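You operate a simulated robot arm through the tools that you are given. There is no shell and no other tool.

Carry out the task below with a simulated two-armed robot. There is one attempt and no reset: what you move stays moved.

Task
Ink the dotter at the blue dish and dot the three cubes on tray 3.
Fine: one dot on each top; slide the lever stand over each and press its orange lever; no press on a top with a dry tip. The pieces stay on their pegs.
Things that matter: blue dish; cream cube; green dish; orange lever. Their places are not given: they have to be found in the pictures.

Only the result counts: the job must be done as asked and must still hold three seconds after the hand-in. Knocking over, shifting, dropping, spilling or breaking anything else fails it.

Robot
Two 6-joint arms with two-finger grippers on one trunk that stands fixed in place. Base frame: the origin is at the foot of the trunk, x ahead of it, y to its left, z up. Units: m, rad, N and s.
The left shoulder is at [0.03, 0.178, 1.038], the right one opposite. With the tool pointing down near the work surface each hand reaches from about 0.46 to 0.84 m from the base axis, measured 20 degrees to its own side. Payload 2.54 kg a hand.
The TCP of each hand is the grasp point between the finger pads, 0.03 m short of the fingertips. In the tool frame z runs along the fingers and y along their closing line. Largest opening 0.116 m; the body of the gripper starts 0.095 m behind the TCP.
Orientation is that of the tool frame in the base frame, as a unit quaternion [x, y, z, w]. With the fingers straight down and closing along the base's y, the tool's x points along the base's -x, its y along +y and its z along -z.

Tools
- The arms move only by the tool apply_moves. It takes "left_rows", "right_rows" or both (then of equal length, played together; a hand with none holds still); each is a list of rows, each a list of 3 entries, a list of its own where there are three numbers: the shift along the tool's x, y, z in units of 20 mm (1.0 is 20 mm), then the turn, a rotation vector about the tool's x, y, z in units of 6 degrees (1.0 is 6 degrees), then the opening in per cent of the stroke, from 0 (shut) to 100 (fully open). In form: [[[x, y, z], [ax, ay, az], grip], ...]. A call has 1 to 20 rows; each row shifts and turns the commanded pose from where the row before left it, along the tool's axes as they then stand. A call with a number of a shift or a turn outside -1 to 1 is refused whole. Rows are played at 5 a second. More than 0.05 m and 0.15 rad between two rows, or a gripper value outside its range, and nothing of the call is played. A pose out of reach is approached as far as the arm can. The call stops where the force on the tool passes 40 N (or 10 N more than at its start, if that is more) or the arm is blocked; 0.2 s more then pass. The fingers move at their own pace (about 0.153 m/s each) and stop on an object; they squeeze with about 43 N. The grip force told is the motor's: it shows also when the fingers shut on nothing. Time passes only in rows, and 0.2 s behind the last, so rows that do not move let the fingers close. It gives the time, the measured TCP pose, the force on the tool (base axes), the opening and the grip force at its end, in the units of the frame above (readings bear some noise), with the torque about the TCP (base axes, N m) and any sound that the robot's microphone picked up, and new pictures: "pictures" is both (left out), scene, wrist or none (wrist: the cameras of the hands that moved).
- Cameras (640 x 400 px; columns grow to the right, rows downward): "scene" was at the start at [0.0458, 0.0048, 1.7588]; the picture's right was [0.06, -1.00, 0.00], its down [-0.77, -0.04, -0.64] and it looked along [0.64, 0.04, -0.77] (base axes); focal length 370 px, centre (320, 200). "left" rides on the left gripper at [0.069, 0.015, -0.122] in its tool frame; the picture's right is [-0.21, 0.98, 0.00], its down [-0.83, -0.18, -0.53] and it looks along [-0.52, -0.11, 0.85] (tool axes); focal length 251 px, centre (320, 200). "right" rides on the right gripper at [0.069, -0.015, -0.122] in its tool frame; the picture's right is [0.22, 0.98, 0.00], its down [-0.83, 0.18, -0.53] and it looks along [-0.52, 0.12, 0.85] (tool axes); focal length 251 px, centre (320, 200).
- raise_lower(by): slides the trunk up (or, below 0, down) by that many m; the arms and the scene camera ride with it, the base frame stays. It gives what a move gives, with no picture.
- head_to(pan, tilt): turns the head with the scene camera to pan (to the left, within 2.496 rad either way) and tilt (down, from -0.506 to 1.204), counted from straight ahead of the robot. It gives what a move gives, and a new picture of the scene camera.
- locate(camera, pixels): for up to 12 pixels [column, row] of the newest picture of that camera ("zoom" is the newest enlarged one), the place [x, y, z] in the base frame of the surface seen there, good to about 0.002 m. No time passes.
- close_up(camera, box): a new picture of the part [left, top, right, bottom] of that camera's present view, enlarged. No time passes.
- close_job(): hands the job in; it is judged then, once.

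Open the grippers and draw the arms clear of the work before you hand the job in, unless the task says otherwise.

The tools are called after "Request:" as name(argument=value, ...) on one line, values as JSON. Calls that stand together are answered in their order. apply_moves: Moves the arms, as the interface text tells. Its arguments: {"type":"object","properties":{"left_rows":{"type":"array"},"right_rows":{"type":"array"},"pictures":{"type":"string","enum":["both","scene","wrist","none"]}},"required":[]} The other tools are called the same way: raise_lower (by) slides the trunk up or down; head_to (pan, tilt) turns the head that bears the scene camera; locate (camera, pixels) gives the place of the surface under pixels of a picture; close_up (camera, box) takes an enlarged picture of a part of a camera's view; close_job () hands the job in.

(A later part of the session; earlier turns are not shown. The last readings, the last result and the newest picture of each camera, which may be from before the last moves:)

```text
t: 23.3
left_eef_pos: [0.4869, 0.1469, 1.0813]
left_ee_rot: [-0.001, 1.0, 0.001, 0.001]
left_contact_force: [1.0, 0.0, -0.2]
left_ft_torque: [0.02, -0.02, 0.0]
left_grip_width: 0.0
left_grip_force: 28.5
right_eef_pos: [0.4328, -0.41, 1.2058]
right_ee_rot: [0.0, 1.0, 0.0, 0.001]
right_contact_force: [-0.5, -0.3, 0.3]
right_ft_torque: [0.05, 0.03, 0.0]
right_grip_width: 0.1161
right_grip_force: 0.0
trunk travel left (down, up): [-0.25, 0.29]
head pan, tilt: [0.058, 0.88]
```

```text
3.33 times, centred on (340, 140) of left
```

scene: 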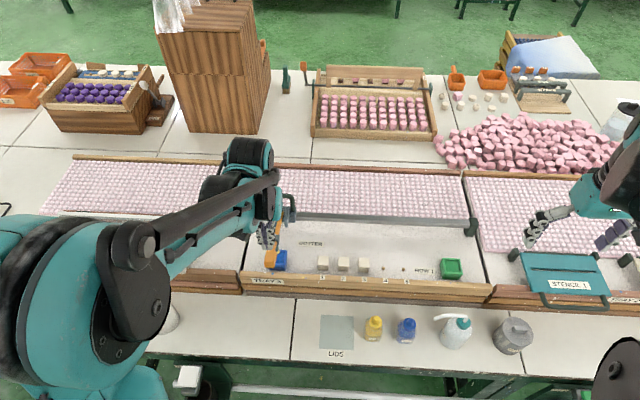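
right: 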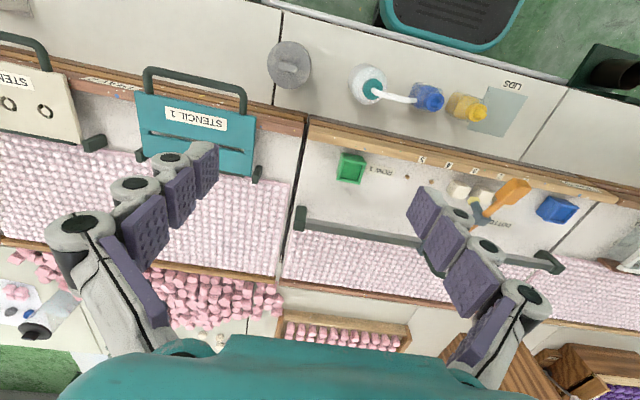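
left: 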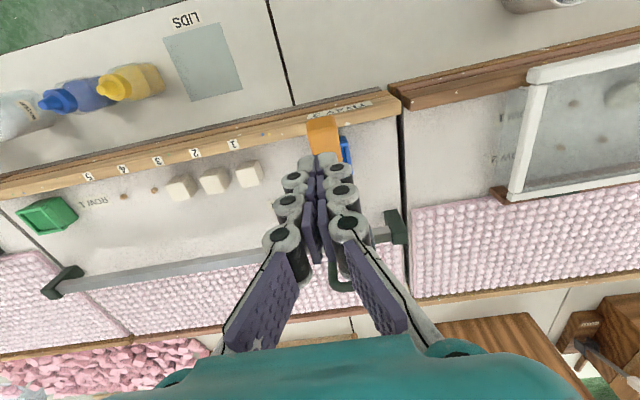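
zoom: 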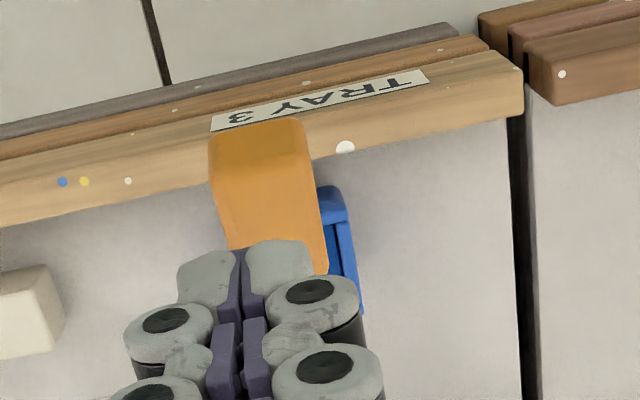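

The lever has sprung back up. I enlarge the tip in the scene view to see whether it carries ink.

Request:
close_up(camera="scene", box=[262, 230, 302, 275])

Request:
close_up(camera="right", box=[440, 150, 600, 270])

```text
8.89 times, centred on (282, 252) of scene
```

zoom: 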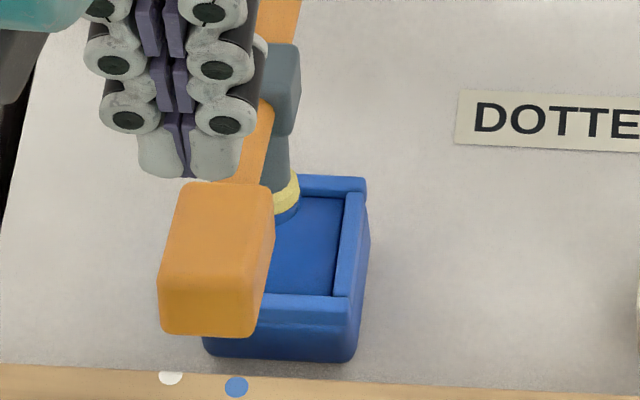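

```text
3.33 times, centred on (520, 210) of right
```

zoom: 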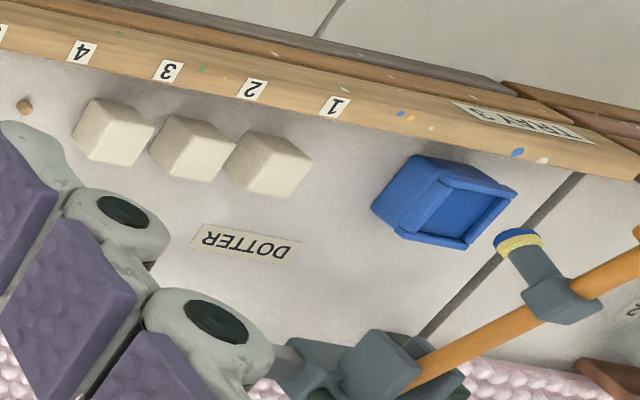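

The right camera zoom shows the tip at (520,240) now blue under its yellow pad: it is inked. I bring the left hand back open over the hoop, lower and grip it.

Request:
apply_moves(left_rows=[[[-0.948, 0, 0], [0, 0, 0], 100], [[-0.948, 0, 0], [0, 0, 0], 100], [[-0.948, 0, 0], [0, 0, 0], 100], [[-0.948, 0, 0], [0, 0, 0], 100], [[-0.948, 0, 0], [0, 0, 0], 100], [[-0.948, 0, 0], [0, 0, 0], 100], [[-0.948, 0, 0], [0, 0, 0], 100], [[-0.948, 0, 0], [0, 0, 0], 100], [[-0.948, 0, 0], [0, 0, 0], 100], [[-0.948, 0, 0], [0, 0, 0], 100], [[-0.948, 0.04, 0], [0, 0, 0], 100], [[0, 0, 0.894], [0, 0, 0], 100], [[0, 0, 0.894], [0, 0, 0], 100], [[0, 0, 0.894], [0, 0, 0], 100], [[0, 0, 0.894], [0, 0, 0], 100], [[0, 0, 0.894], [0, 0, 0], 100], [[0, 0, 0.894], [0, 0, 0], 100], [[0, 0, 0], [0, 0, 0], 0], [[0, 0, 0], [0, 0, 0], 0], [[0, 0, 0], [0, 0, 0], 0]], pictures="both")

```text
t: 27.5
left_eef_pos: [0.6987, 0.1484, 0.9747]
left_ee_rot: [-0.001, 1.0, 0.001, 0.002]
left_contact_force: [6.0, 3.2, 6.8]
left_ft_torque: [0.56, -0.47, 0.18]
left_grip_width: 0.0729
left_grip_force: 45.2
right_eef_pos: [0.4331, -0.4108, 1.2048]
right_ee_rot: [0.0, 1.0, 0.0, 0.0]
right_contact_force: [0.5, 0.2, 0.0]
right_ft_torque: [-0.03, 0.0, 0.02]
right_grip_width: 0.1159
right_grip_force: 0.1
trunk travel left (down, up): [-0.25, 0.29]
head pan, tilt: [0.058, 0.88]
```

scene: 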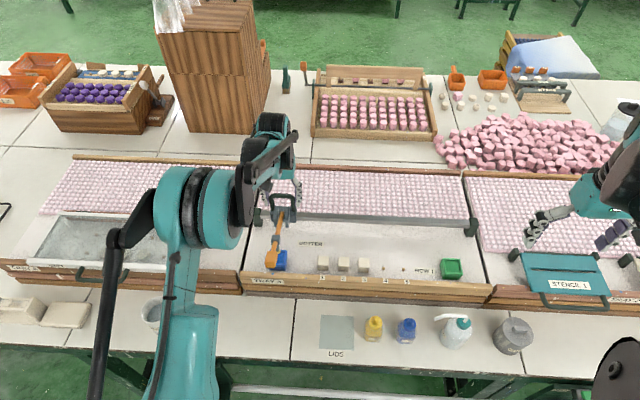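
left: 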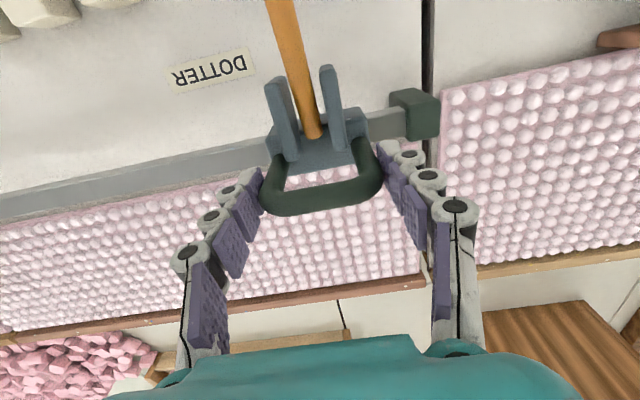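

The hoop is gripped again. I slide the stand to cube 1 (y≈0.026).

Request:
apply_moves(left_rows=[[[0, -0.873, 0], [0, 0, 0], 0], [[0, -0.873, 0], [0, 0, 0], 0], [[0, -0.873, 0], [0, 0, 0], 0], [[0, -0.873, 0], [0, 0, 0], 0], [[0, -0.873, 0], [0, 0, 0], 0], [[0, -0.873, 0], [0, 0, 0], 0], [[0, -0.873, 0], [0, 0, 0], 0], [[0, 0, 0], [0, 0, 0], 0]], pictures="both")

Request:
close_up(camera="right", box=[440, 150, 600, 270])

Request:
close_up(camera="scene", box=[270, 190, 390, 290])

```text
t: 29.3
left_eef_pos: [0.6973, 0.023, 0.9741]
left_ee_rot: [-0.001, 1.0, 0.001, 0.003]
left_contact_force: [20.0, 1.1, 18.9]
left_ft_torque: [-0.22, -0.72, -0.24]
left_grip_width: 0.0729
left_grip_force: 44.7
right_eef_pos: [0.435, -0.4101, 1.205]
right_ee_rot: [-0.001, 1.0, 0.0, 0.0]
right_contact_force: [0.0, 0.6, 0.0]
right_ft_torque: [-0.01, 0.01, 0.04]
right_grip_width: 0.1161
right_grip_force: 0.1
trunk travel left (down, up): [-0.25, 0.29]
head pan, tilt: [0.058, 0.88]
```

scene: 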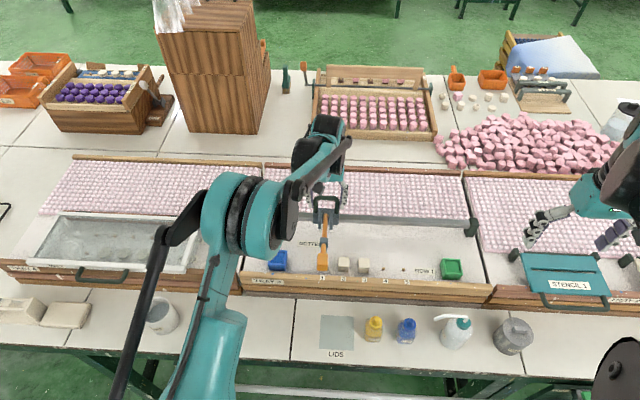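
left: 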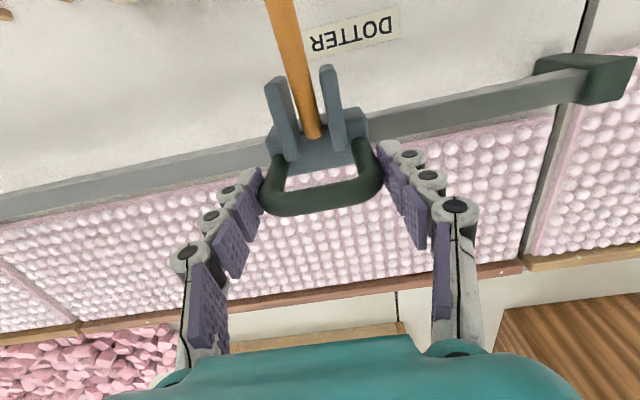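

```text
3.33 times, centred on (520, 210) of right
```

zoom: 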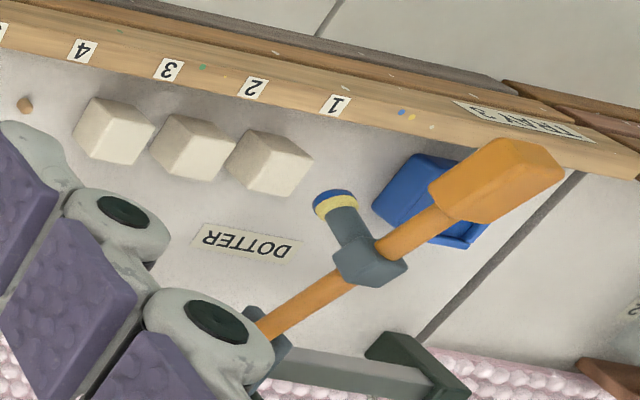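

```text
4.00 times, centred on (330, 240) of scene
```

zoom: 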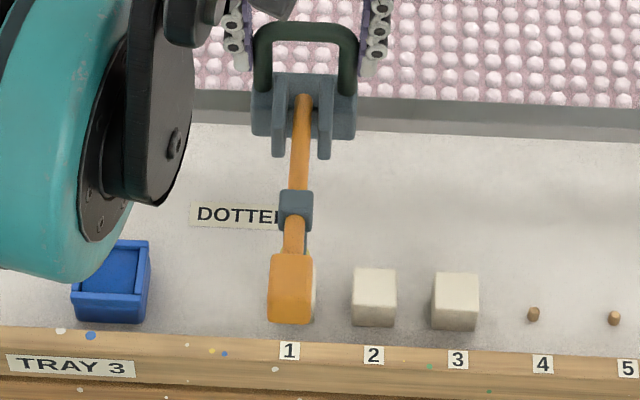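

The tip is still blue in the right camera, the lever is now over cube 1. I measure the lever's y and the cube tops in this zoom.

Request:
locate(camera="zoom", pixels=[[303, 110], [300, 150], [295, 205], [290, 265], [291, 300], [279, 290], [306, 290], [374, 283], [456, 287], [355, 270], [393, 270], [435, 275]])

Request:
locate(camera="zoom", pixels=[[477, 276], [434, 298], [356, 294], [394, 294], [476, 298], [533, 308], [614, 312], [312, 285], [75, 292], [147, 295], [148, 246], [110, 270]])

```text
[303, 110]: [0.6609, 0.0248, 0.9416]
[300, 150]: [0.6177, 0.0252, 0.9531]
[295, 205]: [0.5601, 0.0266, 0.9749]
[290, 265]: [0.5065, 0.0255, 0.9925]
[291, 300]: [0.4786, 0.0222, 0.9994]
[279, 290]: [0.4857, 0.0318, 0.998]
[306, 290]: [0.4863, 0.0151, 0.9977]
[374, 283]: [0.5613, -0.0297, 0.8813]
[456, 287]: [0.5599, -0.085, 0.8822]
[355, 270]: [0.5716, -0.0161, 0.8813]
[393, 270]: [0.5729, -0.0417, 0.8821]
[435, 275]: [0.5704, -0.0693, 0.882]
```

```text
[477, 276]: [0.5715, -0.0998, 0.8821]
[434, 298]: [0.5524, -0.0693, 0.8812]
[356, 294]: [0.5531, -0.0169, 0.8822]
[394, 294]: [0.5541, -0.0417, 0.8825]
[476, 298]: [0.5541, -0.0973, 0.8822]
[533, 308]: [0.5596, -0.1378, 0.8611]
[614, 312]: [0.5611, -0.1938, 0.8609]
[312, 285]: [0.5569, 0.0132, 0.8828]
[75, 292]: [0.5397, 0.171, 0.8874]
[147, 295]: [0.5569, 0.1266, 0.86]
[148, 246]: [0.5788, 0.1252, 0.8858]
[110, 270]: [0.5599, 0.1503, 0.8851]
```

The lever is at y≈0.0253, cube 1's centre at y≈0.026: aligned. I release the hoop, lift, and go back over the knob with fingers shut.

Request:
apply_moves(left_rows=[[[0, 0, 0], [0, 0, 0], 80], [[0, 0, 0], [0, 0, 0], 100], [[0, 0, -0.917], [0, 0, 0], 100], [[0, 0, -0.917], [0, 0, 0], 100], [[0, 0, -0.917], [0, 0, 0], 100], [[0, 0, -0.917], [0, 0, 0], 100], [[0, 0, -0.917], [0, 0, 0], 100], [[0, 0, -0.917], [0, 0, 0], 100], [[0.956, 0, 0], [0, 0, 0], 60], [[0.956, 0, 0], [0, 0, 0], 30], [[0.956, 0, 0], [0, 0, 0], 0], [[0.956, 0, 0], [0, 0, 0], 0], [[0.956, 0, 0], [0, 0, 0], 0], [[0.956, 0, 0], [0, 0, 0], 0], [[0.956, 0, 0], [0, 0, 0], 0], [[0.956, 0, 0], [0, 0, 0], 0], [[0.956, 0, 0], [0, 0, 0], 0], [[0.956, 0, 0], [0, 0, 0], 0], [[0.956, 0, 0], [0, 0, 0], 0], [[0, 0, 0], [0, 0, 0], 0]], pictures="both")

Request:
close_up(camera="scene", box=[270, 190, 390, 290])

Request:
close_up(camera="right", box=[440, 150, 600, 270])

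```text
t: 33.5
left_eef_pos: [0.4878, 0.0274, 1.0837]
left_ee_rot: [-0.001, 1.0, 0.001, 0.001]
left_contact_force: [0.0, -0.6, 0.4]
left_ft_torque: [-0.01, 0.05, 0.03]
left_grip_width: 0.0
left_grip_force: 28.0
right_eef_pos: [0.4339, -0.4105, 1.2038]
right_ee_rot: [-0.001, 1.0, 0.001, 0.0]
right_contact_force: [-0.6, 0.2, -0.1]
right_ft_torque: [0.02, 0.05, 0.02]
right_grip_width: 0.1158
right_grip_force: 0.1
trunk travel left (down, up): [-0.25, 0.29]
head pan, tilt: [0.058, 0.88]
```

scene: 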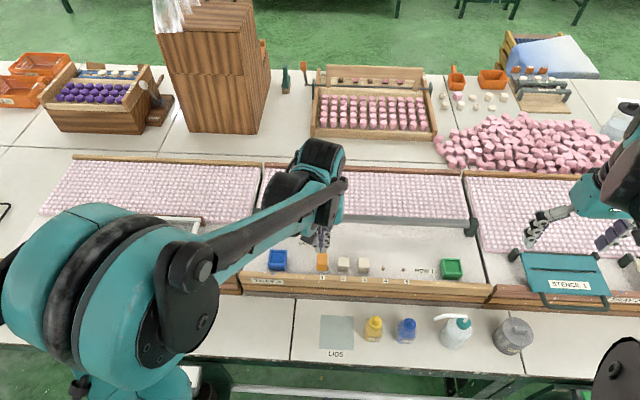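
left: 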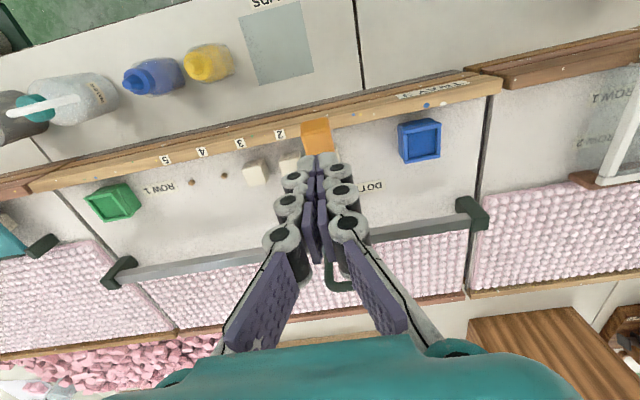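

```text
4.00 times, centred on (330, 240) of scene
```

zoom: 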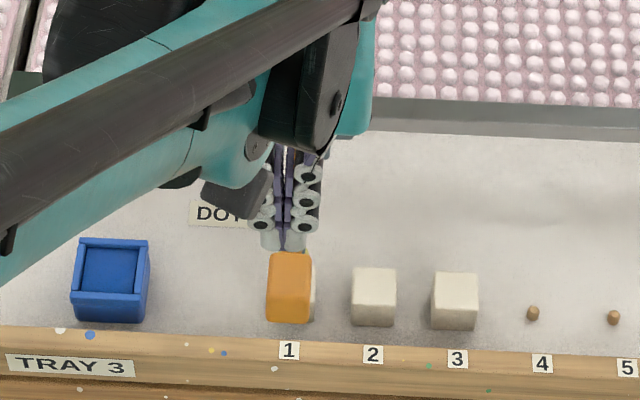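

```text
3.33 times, centred on (520, 210) of right
```

zoom: 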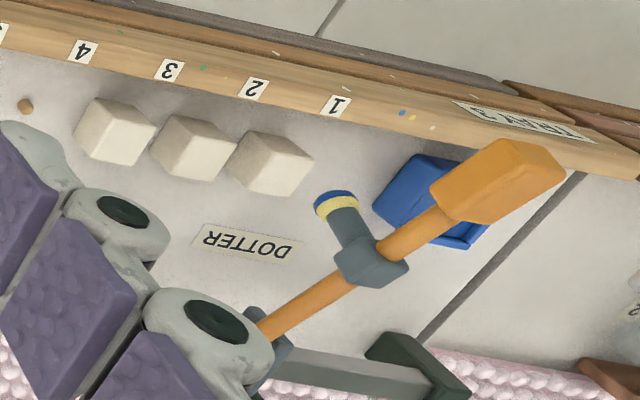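

Fingers are shut behind and above the knob at (320,130), all still aligned. I press down on the lever to TCP z≈0.976, short of contact with the cube.

Request:
apply_moves(left_rows=[[[0, -0.08, 0.85], [0, 0, 0], 0], [[0, 0, 0.85], [0, 0, 0], 0], [[0, 0, 0.85], [0, 0, 0], 0], [[0, 0, 0.85], [0, 0, 0], 0], [[0, 0, 0.5], [0, 0, 0], 0], [[0, 0, 0.5], [0, 0, 0], 0], [[0, 0, 0.5], [0, 0, 0], 0], [[0, 0, 0.45], [0, 0, 0], 0]], pictures="both")

Request:
close_up(camera="right", box=[440, 150, 600, 270])

```text
t: 35.3
left_eef_pos: [0.4879, 0.026, 0.9784]
left_ee_rot: [0.0, 1.0, 0.001, 0.001]
left_contact_force: [-1.3, 0.0, 3.3]
left_ft_torque: [-0.02, 0.09, -0.03]
left_grip_width: 0.0058
left_grip_force: 29.2
right_eef_pos: [0.4331, -0.4102, 1.2044]
right_ee_rot: [0.0, 1.0, 0.0, 0.001]
right_contact_force: [-0.3, 0.0, -0.2]
right_ft_torque: [0.01, 0.05, -0.02]
right_grip_width: 0.116
right_grip_force: 0.0
trunk travel left (down, up): [-0.25, 0.29]
head pan, tilt: [0.058, 0.88]
```

scene: 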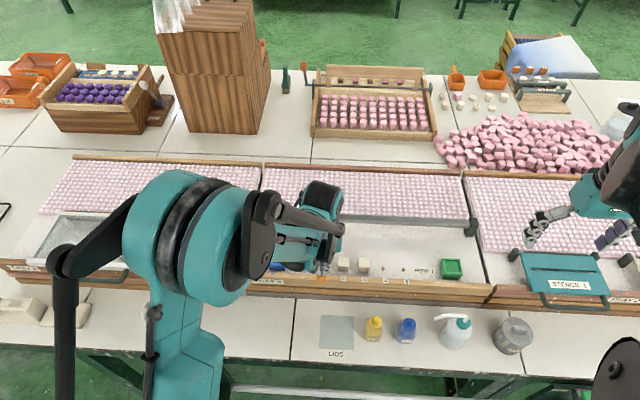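
left: 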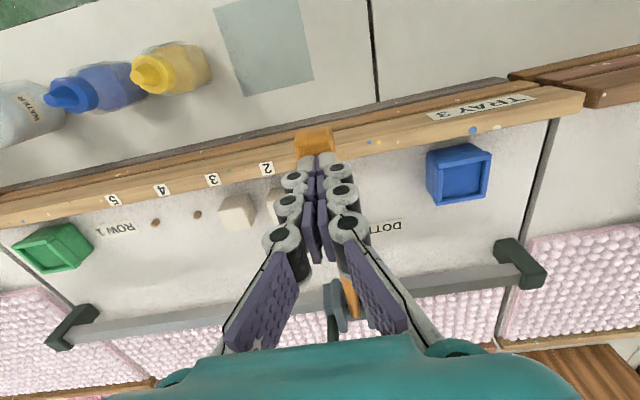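

```text
3.33 times, centred on (520, 210) of right
```

zoom: 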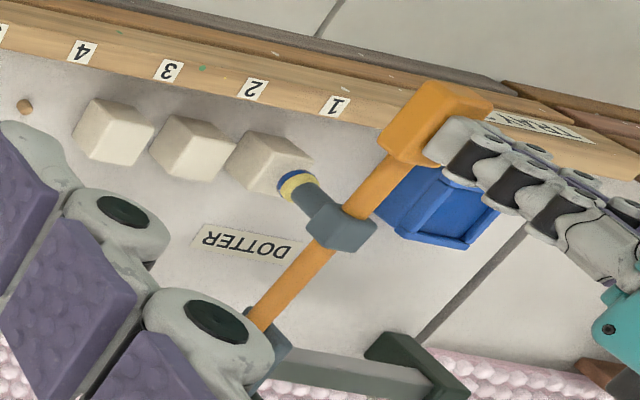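

The tip hovers just above cube 1 (right zoom (295,185)) with spring force 3.3 N. I press on in 2 mm steps.

Request:
apply_moves(left_rows=[[[0, 0, 0.1], [0, 0, 0], 0], [[0, 0, 0.1], [0, 0, 0], 0], [[0, 0, 0.1], [0, 0, 0], 0], [[0, 0, 0.1], [0, 0, 0], 0], [[0, 0, 0.1], [0, 0, 0], 0]], pictures="none")

Request:
close_up(camera="right", box=[440, 150, 600, 270])

```text
t: 36.5
left_eef_pos: [0.4882, 0.0248, 0.9678]
left_ee_rot: [-0.001, 1.0, 0.001, 0.001]
left_contact_force: [1.8, 1.0, 3.3]
left_ft_torque: [0.07, -0.04, 0.02]
left_grip_width: 0.0063
left_grip_force: 29.0
right_eef_pos: [0.4347, -0.4092, 1.2046]
right_ee_rot: [-0.001, 1.0, 0.001, 0.0]
right_contact_force: [0.1, 0.0, 0.2]
right_ft_torque: [-0.03, 0.0, 0.01]
right_grip_width: 0.116
right_grip_force: 0.1
trunk travel left (down, up): [-0.25, 0.29]
head pan, tilt: [0.058, 0.88]
```

```text
3.33 times, centred on (520, 210) of right
```

zoom: 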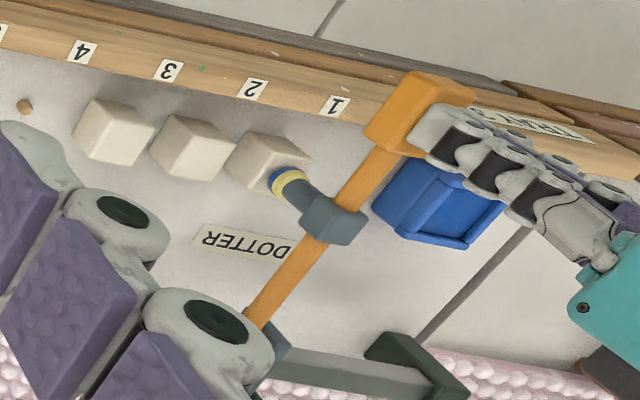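

No contact yet (3.3 N) at TCP z 0.968; the tip is close to the top. I go on in 1.5 mm steps.

Request:
apply_moves(left_rows=[[[0, 0, 0.075], [0, 0, 0], 0], [[0, 0, 0.075], [0, 0, 0], 0], [[0, 0, 0.075], [0, 0, 0], 0]], pictures="none")

Request:
close_up(camera="right", box=[440, 150, 600, 270])

```text
t: 37.3
left_eef_pos: [0.4874, 0.0249, 0.9649]
left_ee_rot: [-0.001, 1.0, 0.001, 0.003]
left_contact_force: [8.7, -1.0, 23.6]
left_ft_torque: [0.01, -0.52, -0.03]
left_grip_width: 0.0063
left_grip_force: 28.6
right_eef_pos: [0.4332, -0.4101, 1.2053]
right_ee_rot: [0.0, 1.0, 0.0, 0.0]
right_contact_force: [-0.4, -0.1, -0.1]
right_ft_torque: [-0.03, 0.04, 0.01]
right_grip_width: 0.1159
right_grip_force: 0.0
trunk travel left (down, up): [-0.25, 0.29]
head pan, tilt: [0.058, 0.88]
```

```text
3.33 times, centred on (520, 210) of right
```

zoom: 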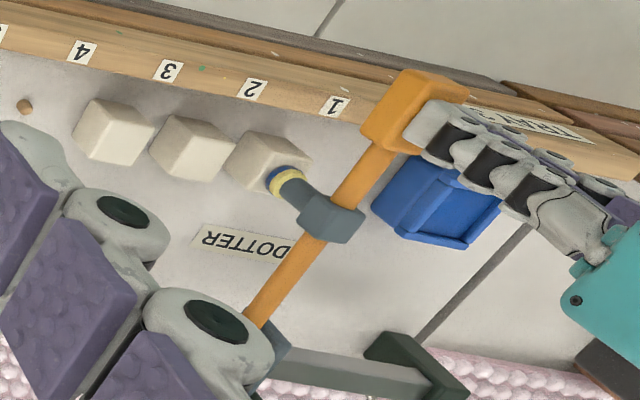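

Contact: 23.6 N at TCP z 0.965 as expected for the cube top. I lift off and look for the dot.

Request:
apply_moves(left_rows=[[[0, 0, -0.3], [0, 0, 0], 0], [[0, 0, -0.6], [0, 0, 0], 0], [[0, 0, -0.9], [0, 0, 0], 0], [[0, 0, -1], [0, 0, 0], 0], [[0, 0, -1], [0, 0, 0], 0], [[0, 0, -1], [0, 0, 0], 0], [[0, 0, -1.0], [0, 0, 0], 0]], pictures="both")

Request:
close_up(camera="right", box=[440, 150, 600, 270])

Request:
close_up(camera="scene", box=[270, 190, 390, 290])

```text
t: 38.9
left_eef_pos: [0.4868, 0.0239, 1.0773]
left_ee_rot: [0.0, 1.0, 0.001, 0.002]
left_contact_force: [-0.5, 0.4, 0.4]
left_ft_torque: [-0.01, 0.01, -0.01]
left_grip_width: 0.0001
left_grip_force: 27.8
right_eef_pos: [0.4315, -0.4093, 1.206]
right_ee_rot: [0.0, 1.0, 0.001, 0.0]
right_contact_force: [0.4, -0.5, 0.4]
right_ft_torque: [0.03, 0.02, 0.01]
right_grip_width: 0.1159
right_grip_force: 0.1
trunk travel left (down, up): [-0.25, 0.29]
head pan, tilt: [0.058, 0.88]
```

scene: 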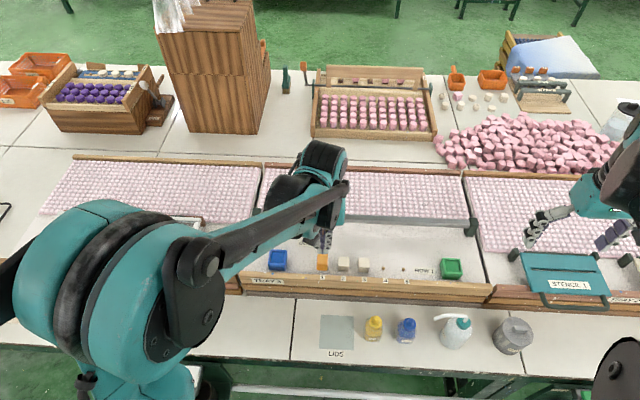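
left: 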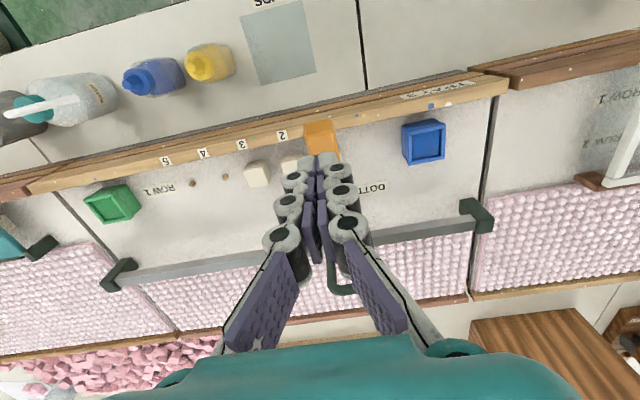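

```text
3.33 times, centred on (520, 210) of right
```

zoom: 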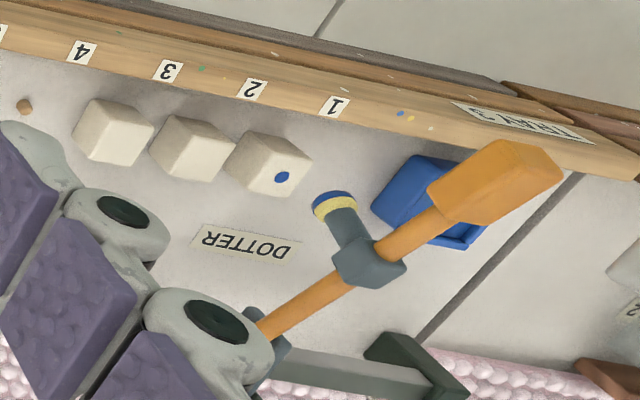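

```text
4.00 times, centred on (330, 240) of scene
```

zoom: 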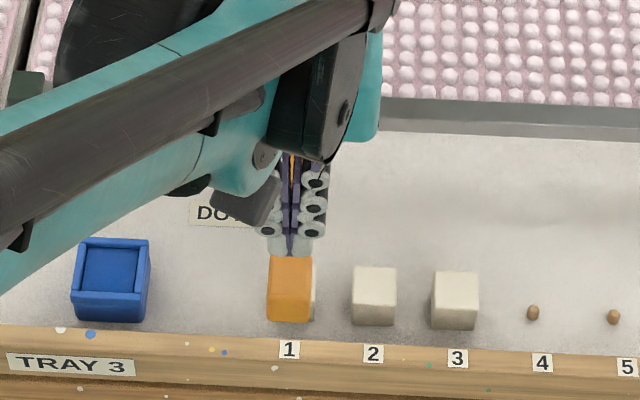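

A blue dot shows on cube 1 at right zoom (282,177). I locate it and inspect the tip's ink more closely.

Request:
close_up(camera="right", box=[490, 180, 550, 220])

Request:
locate(camera="zoom", pixels=[[232, 180], [110, 110], [310, 130], [200, 250], [300, 190]])

```text
10.00 times, centred on (520, 200) of right
```

zoom: 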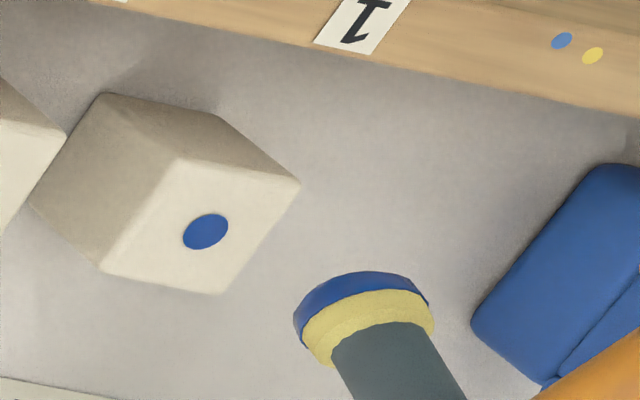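

```text
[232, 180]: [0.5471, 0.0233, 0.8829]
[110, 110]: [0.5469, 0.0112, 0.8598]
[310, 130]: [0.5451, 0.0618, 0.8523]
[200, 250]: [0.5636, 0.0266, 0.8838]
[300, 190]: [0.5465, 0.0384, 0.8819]
```

The dot sits centred on cube 1's top and the tip is still blue. To be sure it is never dry I will re-ink before each cube; first I bring the open hand back over the hoop and grip it.

Request:
apply_moves(left_rows=[[[-0.9555, 0, 0], [0, 0, 0], 100], [[-0.9555, 0, 0], [0, 0, 0], 100], [[-0.9555, 0, 0], [0, 0, 0], 100], [[-0.9555, 0, 0], [0, 0, 0], 100], [[-0.9555, 0, 0], [0, 0, 0], 100], [[-0.9555, 0, 0], [0, 0, 0], 100], [[-0.9555, 0, 0], [0, 0, 0], 100], [[-0.9555, 0, 0], [0, 0, 0], 100], [[-0.9555, 0, 0], [0, 0, 0], 100], [[-0.9555, 0, 0], [0, 0, 0], 100], [[-0.9555, 0.08, 0], [0, 0, 0], 100], [[0, 0, 0.861], [0, 0, 0], 100], [[0, 0, 0.861], [0, 0, 0], 100], [[0, 0, 0.861], [0, 0, 0], 100], [[0, 0, 0.861], [0, 0, 0], 100], [[0, 0, 0.861], [0, 0, 0], 100], [[0, 0, 0.861], [0, 0, 0], 100], [[0, 0, 0], [0, 0, 0], 0], [[0, 0, 0], [0, 0, 0], 0], [[0, 0, 0], [0, 0, 0], 0]], pictures="both")

```text
t: 43.1
left_eef_pos: [0.6971, 0.0241, 0.9765]
left_ee_rot: [0.0, 1.0, 0.001, 0.002]
left_contact_force: [3.2, -1.3, 4.4]
left_ft_torque: [-0.19, -0.39, -0.04]
left_grip_width: 0.0728
left_grip_force: 44.6
right_eef_pos: [0.4335, -0.4101, 1.2042]
right_ee_rot: [0.0, 1.0, 0.0, 0.0]
right_contact_force: [-1.0, -0.9, 1.3]
right_ft_torque: [-0.04, 0.02, -0.01]
right_grip_width: 0.1164
right_grip_force: 0.0
trunk travel left (down, up): [-0.25, 0.29]
head pan, tilt: [0.058, 0.88]
```

scene: 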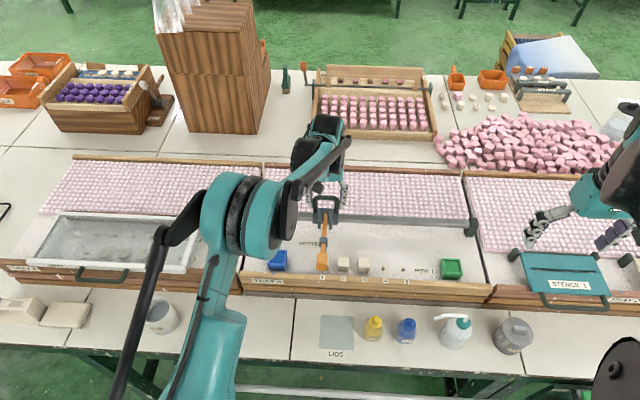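
left: 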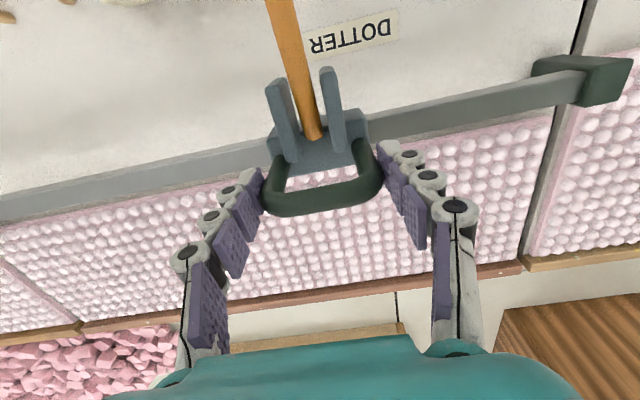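

Gripped at y≈0.025. I slide the stand +0.1225 m back to the blue dish, release and lift.

Request:
apply_moves(left_rows=[[[0, 0.875, 0], [0, 0, 0], 0], [[0, 0.875, 0], [0, 0, 0], 0], [[0, 0.875, 0], [0, 0, 0], 0], [[0, 0.875, 0], [0, 0, 0], 0], [[0, 0.875, 0], [0, 0, 0], 0], [[0, 0.875, 0], [0, 0, 0], 0], [[0, 0.875, 0], [0, 0, 0], 0], [[0, 0, 0], [0, 0, 0], 0], [[0, 0, 0], [0, 0, 0], 80], [[0, 0, 0], [0, 0, 0], 100], [[0, 0, -0.917], [0, 0, 0], 100], [[0, 0, -0.917], [0, 0, 0], 100], [[0, 0, -0.917], [0, 0, 0], 100], [[0, 0, -0.917], [0, 0, 0], 100], [[0, 0, -0.917], [0, 0, 0], 100], [[0, 0, -0.917], [0, 0, 0], 100], [[0, 0, 0], [0, 0, 0], 100]], pictures="both")

Request:
close_up(camera="scene", box=[230, 190, 350, 290])

Request:
locate(camera="zoom", pixels=[[287, 100], [262, 190], [245, 260], [452, 278]])

```text
t: 46.7
left_eef_pos: [0.6971, 0.1488, 1.0877]
left_ee_rot: [-0.002, 1.0, 0.001, 0.001]
left_contact_force: [-0.2, 1.0, 0.5]
left_ft_torque: [0.0, 0.02, -0.04]
left_grip_width: 0.1161
left_grip_force: 0.1
right_eef_pos: [0.4332, -0.4093, 1.2045]
right_ee_rot: [0.0, 1.0, 0.0, -0.001]
right_contact_force: [-0.5, 0.2, 0.4]
right_ft_torque: [-0.06, -0.01, -0.03]
right_grip_width: 0.1158
right_grip_force: 0.1
trunk travel left (down, up): [-0.25, 0.29]
head pan, tilt: [0.058, 0.88]
```

scene: 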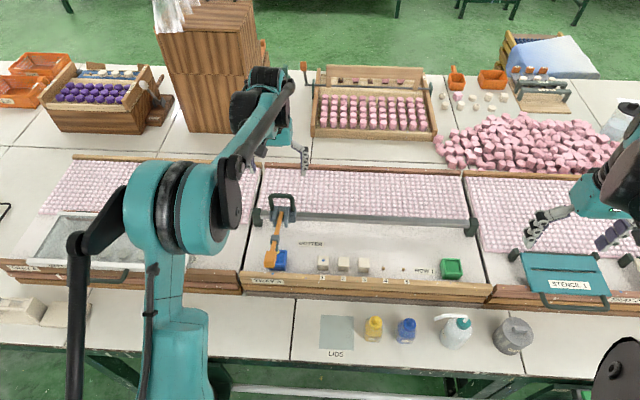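
left: 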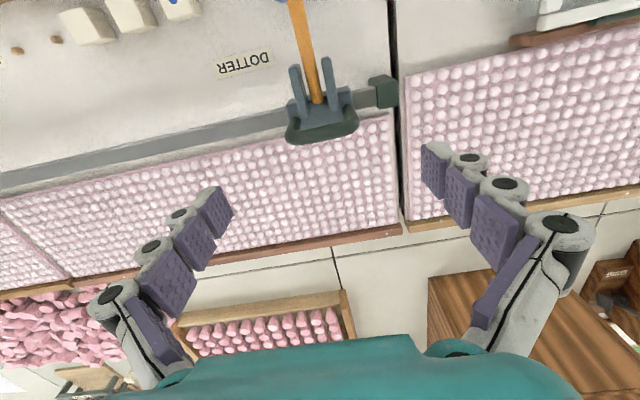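

```text
4.00 times, centred on (290, 240) of scene
```

zoom: 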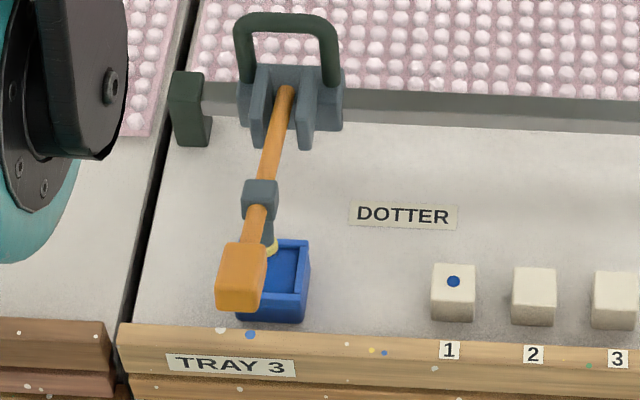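

```text
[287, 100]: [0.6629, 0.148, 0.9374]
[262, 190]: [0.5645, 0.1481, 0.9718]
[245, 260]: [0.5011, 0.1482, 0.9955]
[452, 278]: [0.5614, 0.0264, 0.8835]
```

Cube 1's dot is centred at (0.561,0.026) and the lever is again over the blue dish at y≈0.148. I go back over the knob with fingers shut and press partly down (to TCP z≈0.978).

Request:
apply_moves(left_rows=[[[0.9527, 0, 0], [0, 0, 0], 60], [[0.9527, 0, 0], [0, 0, 0], 30], [[0.9527, 0, 0], [0, 0, 0], 0], [[0.9527, 0, 0], [0, 0, 0], 0], [[0.9527, 0, 0], [0, 0, 0], 0], [[0.9527, 0, 0], [0, 0, 0], 0], [[0.9527, 0, 0], [0, 0, 0], 0], [[0.9527, 0, 0], [0, 0, 0], 0], [[0.9527, 0, 0], [0, 0, 0], 0], [[0.9527, 0, 0], [0, 0, 0], 0], [[0.9527, 0, 0], [0, 0, 0], 0], [[0, 0, 0.85], [0, 0, 0], 0], [[0, 0, 0.85], [0, 0, 0], 0], [[0, 0, 0.85], [0, 0, 0], 0], [[0, 0, 0.85], [0, 0, 0], 0], [[0, 0, 0.521], [0, 0, 0], 0], [[0, 0, 0.521], [0, 0, 0], 0], [[0, 0, 0.521], [0, 0, 0], 0], [[0, 0, 0.521], [0, 0, 0], 0]], pictures="both")

Request:
close_up(camera="right", box=[440, 150, 600, 270])

```text
t: 50.7
left_eef_pos: [0.4858, 0.1498, 0.9752]
left_ee_rot: [0.001, 1.0, 0.001, 0.001]
left_contact_force: [-0.2, -1.5, 3.0]
left_ft_torque: [-0.08, 0.04, 0.03]
left_grip_width: 0.006
left_grip_force: 28.7
right_eef_pos: [0.4333, -0.4107, 1.2038]
right_ee_rot: [0.0, 1.0, 0.0, 0.0]
right_contact_force: [-0.6, 0.0, -0.9]
right_ft_torque: [0.01, 0.02, 0.01]
right_grip_width: 0.1162
right_grip_force: 0.0
trunk travel left (down, up): [-0.25, 0.29]
head pan, tilt: [0.058, 0.88]
```

scene: 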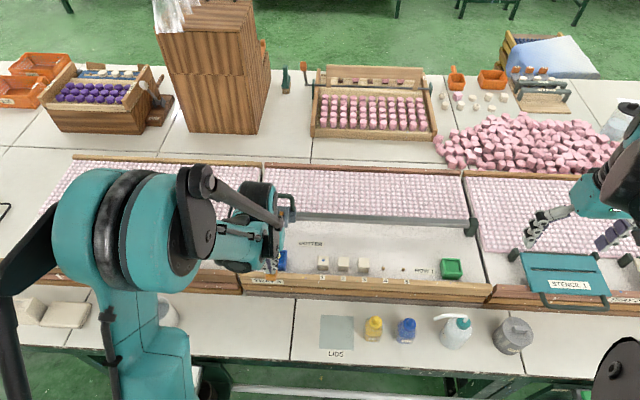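
left: 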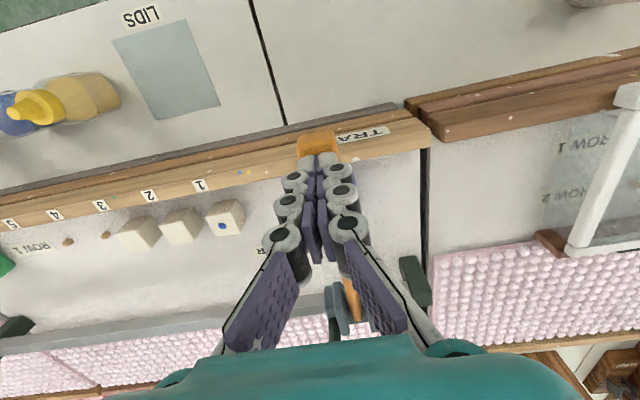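

```text
3.33 times, centred on (520, 210) of right
```

zoom: 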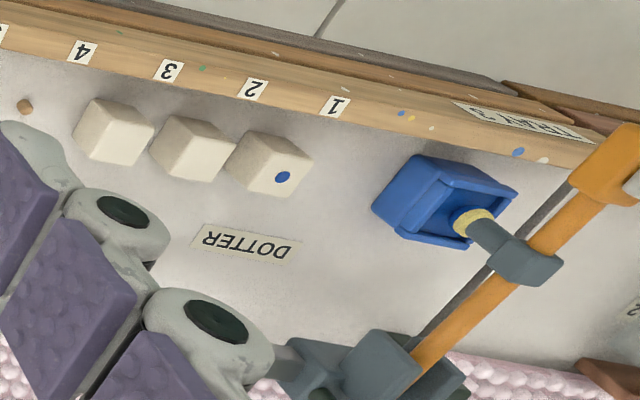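

The tip is inside the blue dish just above the ink (right zoom (470,222)). I press on in 1.5 mm steps.

Request:
apply_moves(left_rows=[[[0, 0, 0.075], [0, 0, 0], 0], [[0, 0, 0.075], [0, 0, 0], 0], [[0, 0, 0.075], [0, 0, 0], 0], [[0, 0, 0.075], [0, 0, 0], 0]], pictures="none")

```text
t: 51.7
left_eef_pos: [0.4859, 0.1481, 0.9695]
left_ee_rot: [-0.001, 1.0, 0.001, 0.001]
left_contact_force: [1.0, 1.2, 4.2]
left_ft_torque: [0.01, 0.03, 0.0]
left_grip_width: 0.0059
left_grip_force: 28.8
right_eef_pos: [0.4331, -0.4101, 1.205]
right_ee_rot: [-0.001, 1.0, 0.0, -0.001]
right_contact_force: [-0.4, 0.2, -1.1]
right_ft_torque: [-0.04, -0.03, 0.03]
right_grip_width: 0.1159
right_grip_force: 0.0
trunk travel left (down, up): [-0.25, 0.29]
head pan, tilt: [0.058, 0.88]
```

Only 4.2 N at z 0.9695, so no firm contact yet. I press 4.5 mm further in small steps.

Request:
apply_moves(left_rows=[[[0, 0, 0.075], [0, 0, 0], 0], [[0, 0, 0.075], [0, 0, 0], 0], [[0, 0, 0.05], [0, 0, 0], 0]], pictures="none")

```text
t: 52.5
left_eef_pos: [0.4842, 0.1492, 0.9683]
left_ee_rot: [-0.001, 1.0, 0.002, 0.002]
left_contact_force: [-2.0, 3.8, 29.7]
left_ft_torque: [0.11, 0.16, -0.15]
left_grip_width: 0.0061
left_grip_force: 28.3
right_eef_pos: [0.4315, -0.4101, 1.2066]
right_ee_rot: [-0.001, 1.0, 0.0, 0.001]
right_contact_force: [0.0, 0.2, 0.9]
right_ft_torque: [0.01, -0.01, 0.01]
right_grip_width: 0.1158
right_grip_force: 0.1
trunk travel left (down, up): [-0.25, 0.29]
head pan, tilt: [0.058, 0.88]
stopped in row 3 (left hand): the force on the tool passed its limit at 44 N (the readings are from after the stop); the commanded pose is now the measured one
```

The ink pad was met firmly (30–44 N). I lift off, then move forward open above the hoop.

Request:
apply_moves(left_rows=[[[0, 0, -0.3], [0, 0, 0], 0], [[0, 0, -0.6], [0, 0, 0], 0], [[0, 0, -0.9], [0, 0, 0], 0], [[0, 0, -1], [0, 0, 0], 0], [[0, 0, -1], [0, 0, 0], 0], [[0, 0, -1], [0, 0, 0], 0], [[0, 0, -0.95], [0, 0, 0], 0], [[-0.9673, 0, 0], [0, 0, 0], 100], [[-0.9673, 0, 0], [0, 0, 0], 100], [[-0.9673, 0, 0], [0, 0, 0], 100], [[-0.9673, 0, 0], [0, 0, 0], 100], [[-0.9673, 0, 0], [0, 0, 0], 100], [[-0.9673, 0, 0], [0, 0, 0], 100], [[-0.9673, 0, 0], [0, 0, 0], 100], [[-0.9673, 0, 0], [0, 0, 0], 100], [[-0.9673, 0, 0], [0, 0, 0], 100], [[-0.9673, 0, 0], [0, 0, 0], 100], [[-0.9673, -0.03, 0], [0, 0, 0], 100], [[0, 0, 0], [0, 0, 0], 100]], pictures="both")

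Request:
close_up(camera="right", box=[440, 150, 600, 270])

Request:
close_up(camera="scene", box=[230, 190, 350, 290])

Request:
locate(camera="zoom", pixels=[[287, 100], [262, 190], [245, 260], [452, 278]])

```text
t: 56.5
left_eef_pos: [0.701, 0.1465, 1.0817]
left_ee_rot: [-0.001, 1.0, 0.002, 0.002]
left_contact_force: [0.0, 0.2, -0.2]
left_ft_torque: [-0.01, -0.01, -0.03]
left_grip_width: 0.1161
left_grip_force: 0.0
right_eef_pos: [0.4325, -0.4096, 1.2048]
right_ee_rot: [-0.001, 1.0, 0.0, 0.0]
right_contact_force: [0.1, 1.1, -0.1]
right_ft_torque: [-0.03, -0.02, 0.01]
right_grip_width: 0.1159
right_grip_force: 0.0
trunk travel left (down, up): [-0.25, 0.29]
head pan, tilt: [0.058, 0.88]
```

scene: 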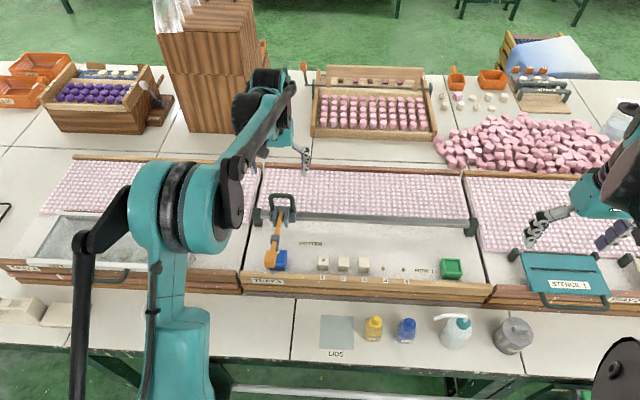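
left: 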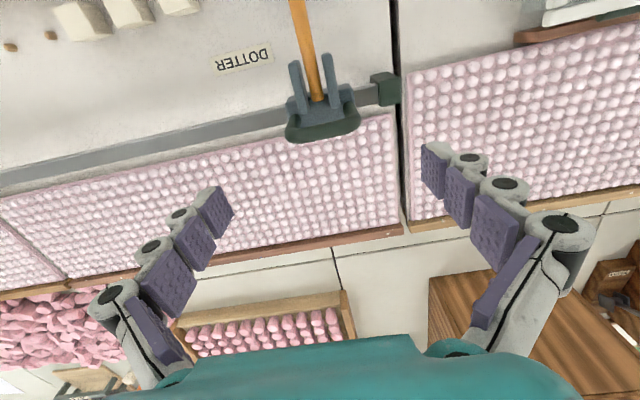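

```text
3.33 times, centred on (520, 210) of right
```

zoom: 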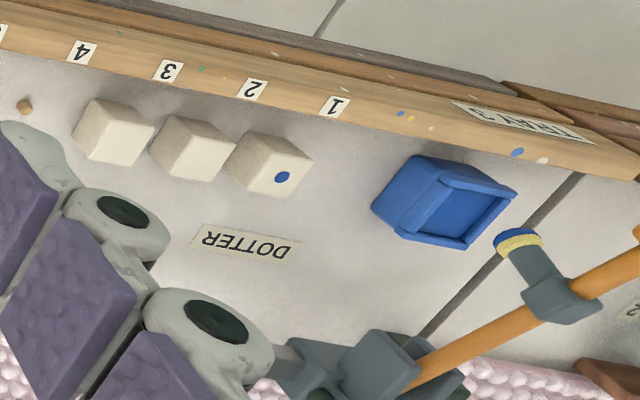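

```text
4.00 times, centred on (290, 240) of scene
```

zoom: 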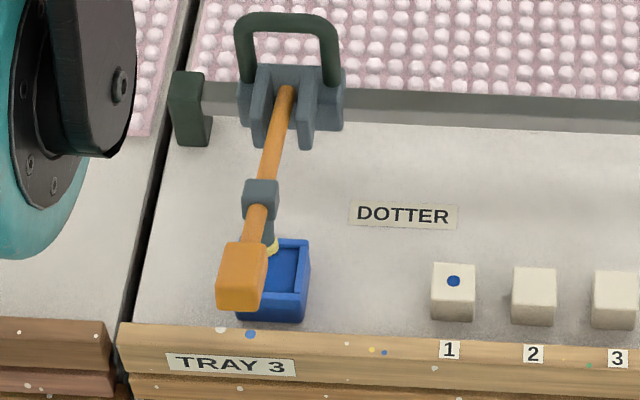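

```text
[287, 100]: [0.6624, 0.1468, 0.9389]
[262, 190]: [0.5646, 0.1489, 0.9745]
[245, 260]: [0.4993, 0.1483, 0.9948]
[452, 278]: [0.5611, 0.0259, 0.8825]
```

The tip is blue again and the stand is at y≈0.148. I lower around the hoop, grip, and slide -0.1767 m to cube 2 (y≈-0.0287).

Request:
apply_moves(left_rows=[[[0.15, 0.05, 0.895], [0, 0, 0], 100], [[0, 0, 0.895], [0, 0, 0], 100], [[0, 0, 0.895], [0, 0, 0], 100], [[0, 0, 0.895], [0, 0, 0], 100], [[0, 0, 0.895], [0, 0, 0], 100], [[0, 0, 0.895], [0, 0, 0], 100], [[0, 0, 0], [0, 0, 0], 0], [[0, 0, 0], [0, 0, 0], 0], [[0, 0, 0], [0, 0, 0], 0], [[0, -0.9817, 0], [0, 0, 0], 0], [[0, -0.9817, 0], [0, 0, 0], 0], [[0, -0.9817, 0], [0, 0, 0], 0], [[0, -0.9817, 0], [0, 0, 0], 0], [[0, -0.9817, 0], [0, 0, 0], 0], [[0, -0.9817, 0], [0, 0, 0], 0], [[0, -0.9817, 0], [0, 0, 0], 0], [[0, -0.9817, 0], [0, 0, 0], 0], [[0, -0.9817, 0], [0, 0, 0], 0], [[0, 0, 0], [0, 0, 0], 0]], pictures="both")

Request:
close_up(camera="scene", box=[270, 190, 390, 290])

Request:
locate(camera="zoom", pixels=[[370, 115], [371, 150], [371, 208], [372, 268], [372, 290]])

```text
t: 60.5
left_eef_pos: [0.6955, -0.029, 0.9736]
left_ee_rot: [-0.001, 1.0, 0.001, 0.002]
left_contact_force: [9.8, -2.7, 5.9]
left_ft_torque: [-0.12, -0.95, 0.37]
left_grip_width: 0.0728
left_grip_force: 45.1
right_eef_pos: [0.4329, -0.4105, 1.2038]
right_ee_rot: [0.0, 1.0, -0.001, -0.001]
right_contact_force: [1.7, 0.5, -0.7]
right_ft_torque: [-0.03, 0.02, 0.02]
right_grip_width: 0.1161
right_grip_force: 0.1
trunk travel left (down, up): [-0.25, 0.29]
head pan, tilt: [0.058, 0.88]
```

scene: 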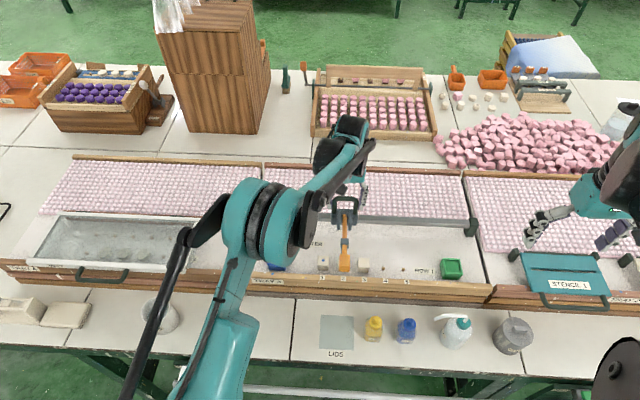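
left: 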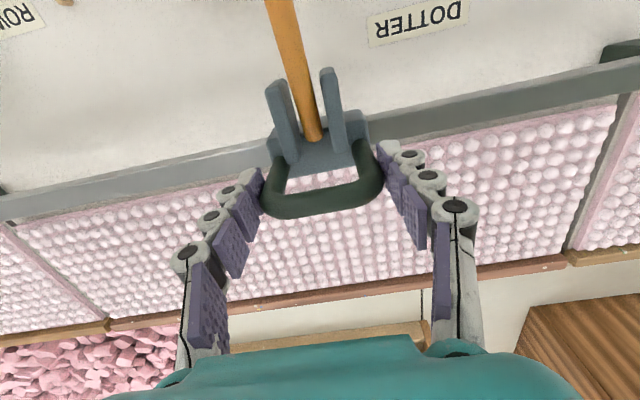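

```text
4.00 times, centred on (330, 240) of scene
```

zoom: 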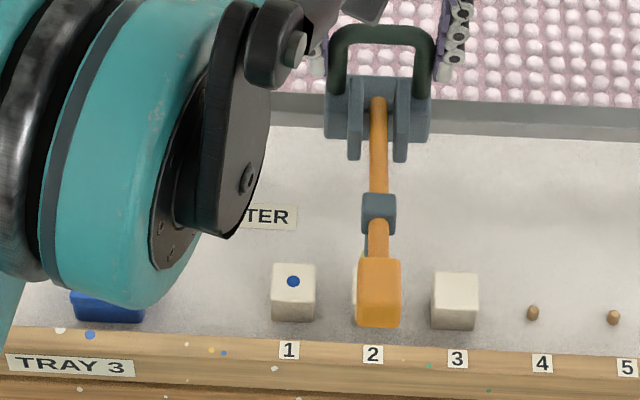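

```text
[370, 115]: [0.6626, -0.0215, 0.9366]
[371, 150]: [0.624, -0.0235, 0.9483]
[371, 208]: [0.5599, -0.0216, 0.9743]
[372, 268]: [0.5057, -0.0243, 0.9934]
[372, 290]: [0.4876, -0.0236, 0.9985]
```

The lever centre is at column ≈378 in this zoom; I re-measure its y at the proper columns.

Request:
locate(camera="zoom", pixels=[[378, 115], [378, 150], [378, 208], [379, 268], [363, 210], [395, 210], [359, 275], [399, 275], [378, 240], [293, 281], [272, 268], [315, 268]])

Request:
close_up(camera="right", box=[420, 150, 580, 270])

```text
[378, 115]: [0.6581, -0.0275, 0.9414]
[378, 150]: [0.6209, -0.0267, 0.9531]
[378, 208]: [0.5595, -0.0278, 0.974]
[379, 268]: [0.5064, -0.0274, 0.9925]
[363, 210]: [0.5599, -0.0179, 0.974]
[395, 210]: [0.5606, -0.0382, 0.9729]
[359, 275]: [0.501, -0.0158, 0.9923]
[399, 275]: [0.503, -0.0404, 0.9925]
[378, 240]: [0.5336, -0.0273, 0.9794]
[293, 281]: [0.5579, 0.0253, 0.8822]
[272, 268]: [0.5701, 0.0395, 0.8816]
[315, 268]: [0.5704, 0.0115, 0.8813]
```

```text
3.33 times, centred on (500, 210) of right
```

zoom: 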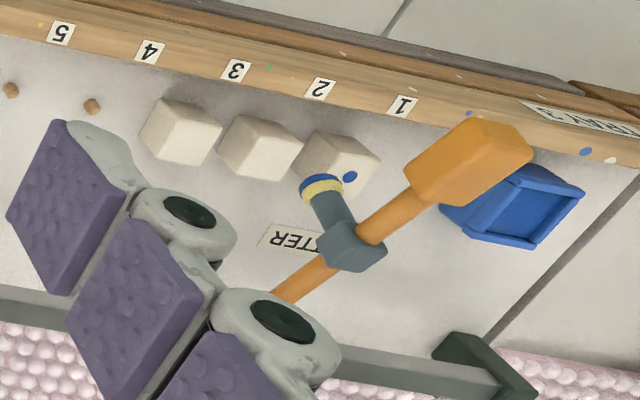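

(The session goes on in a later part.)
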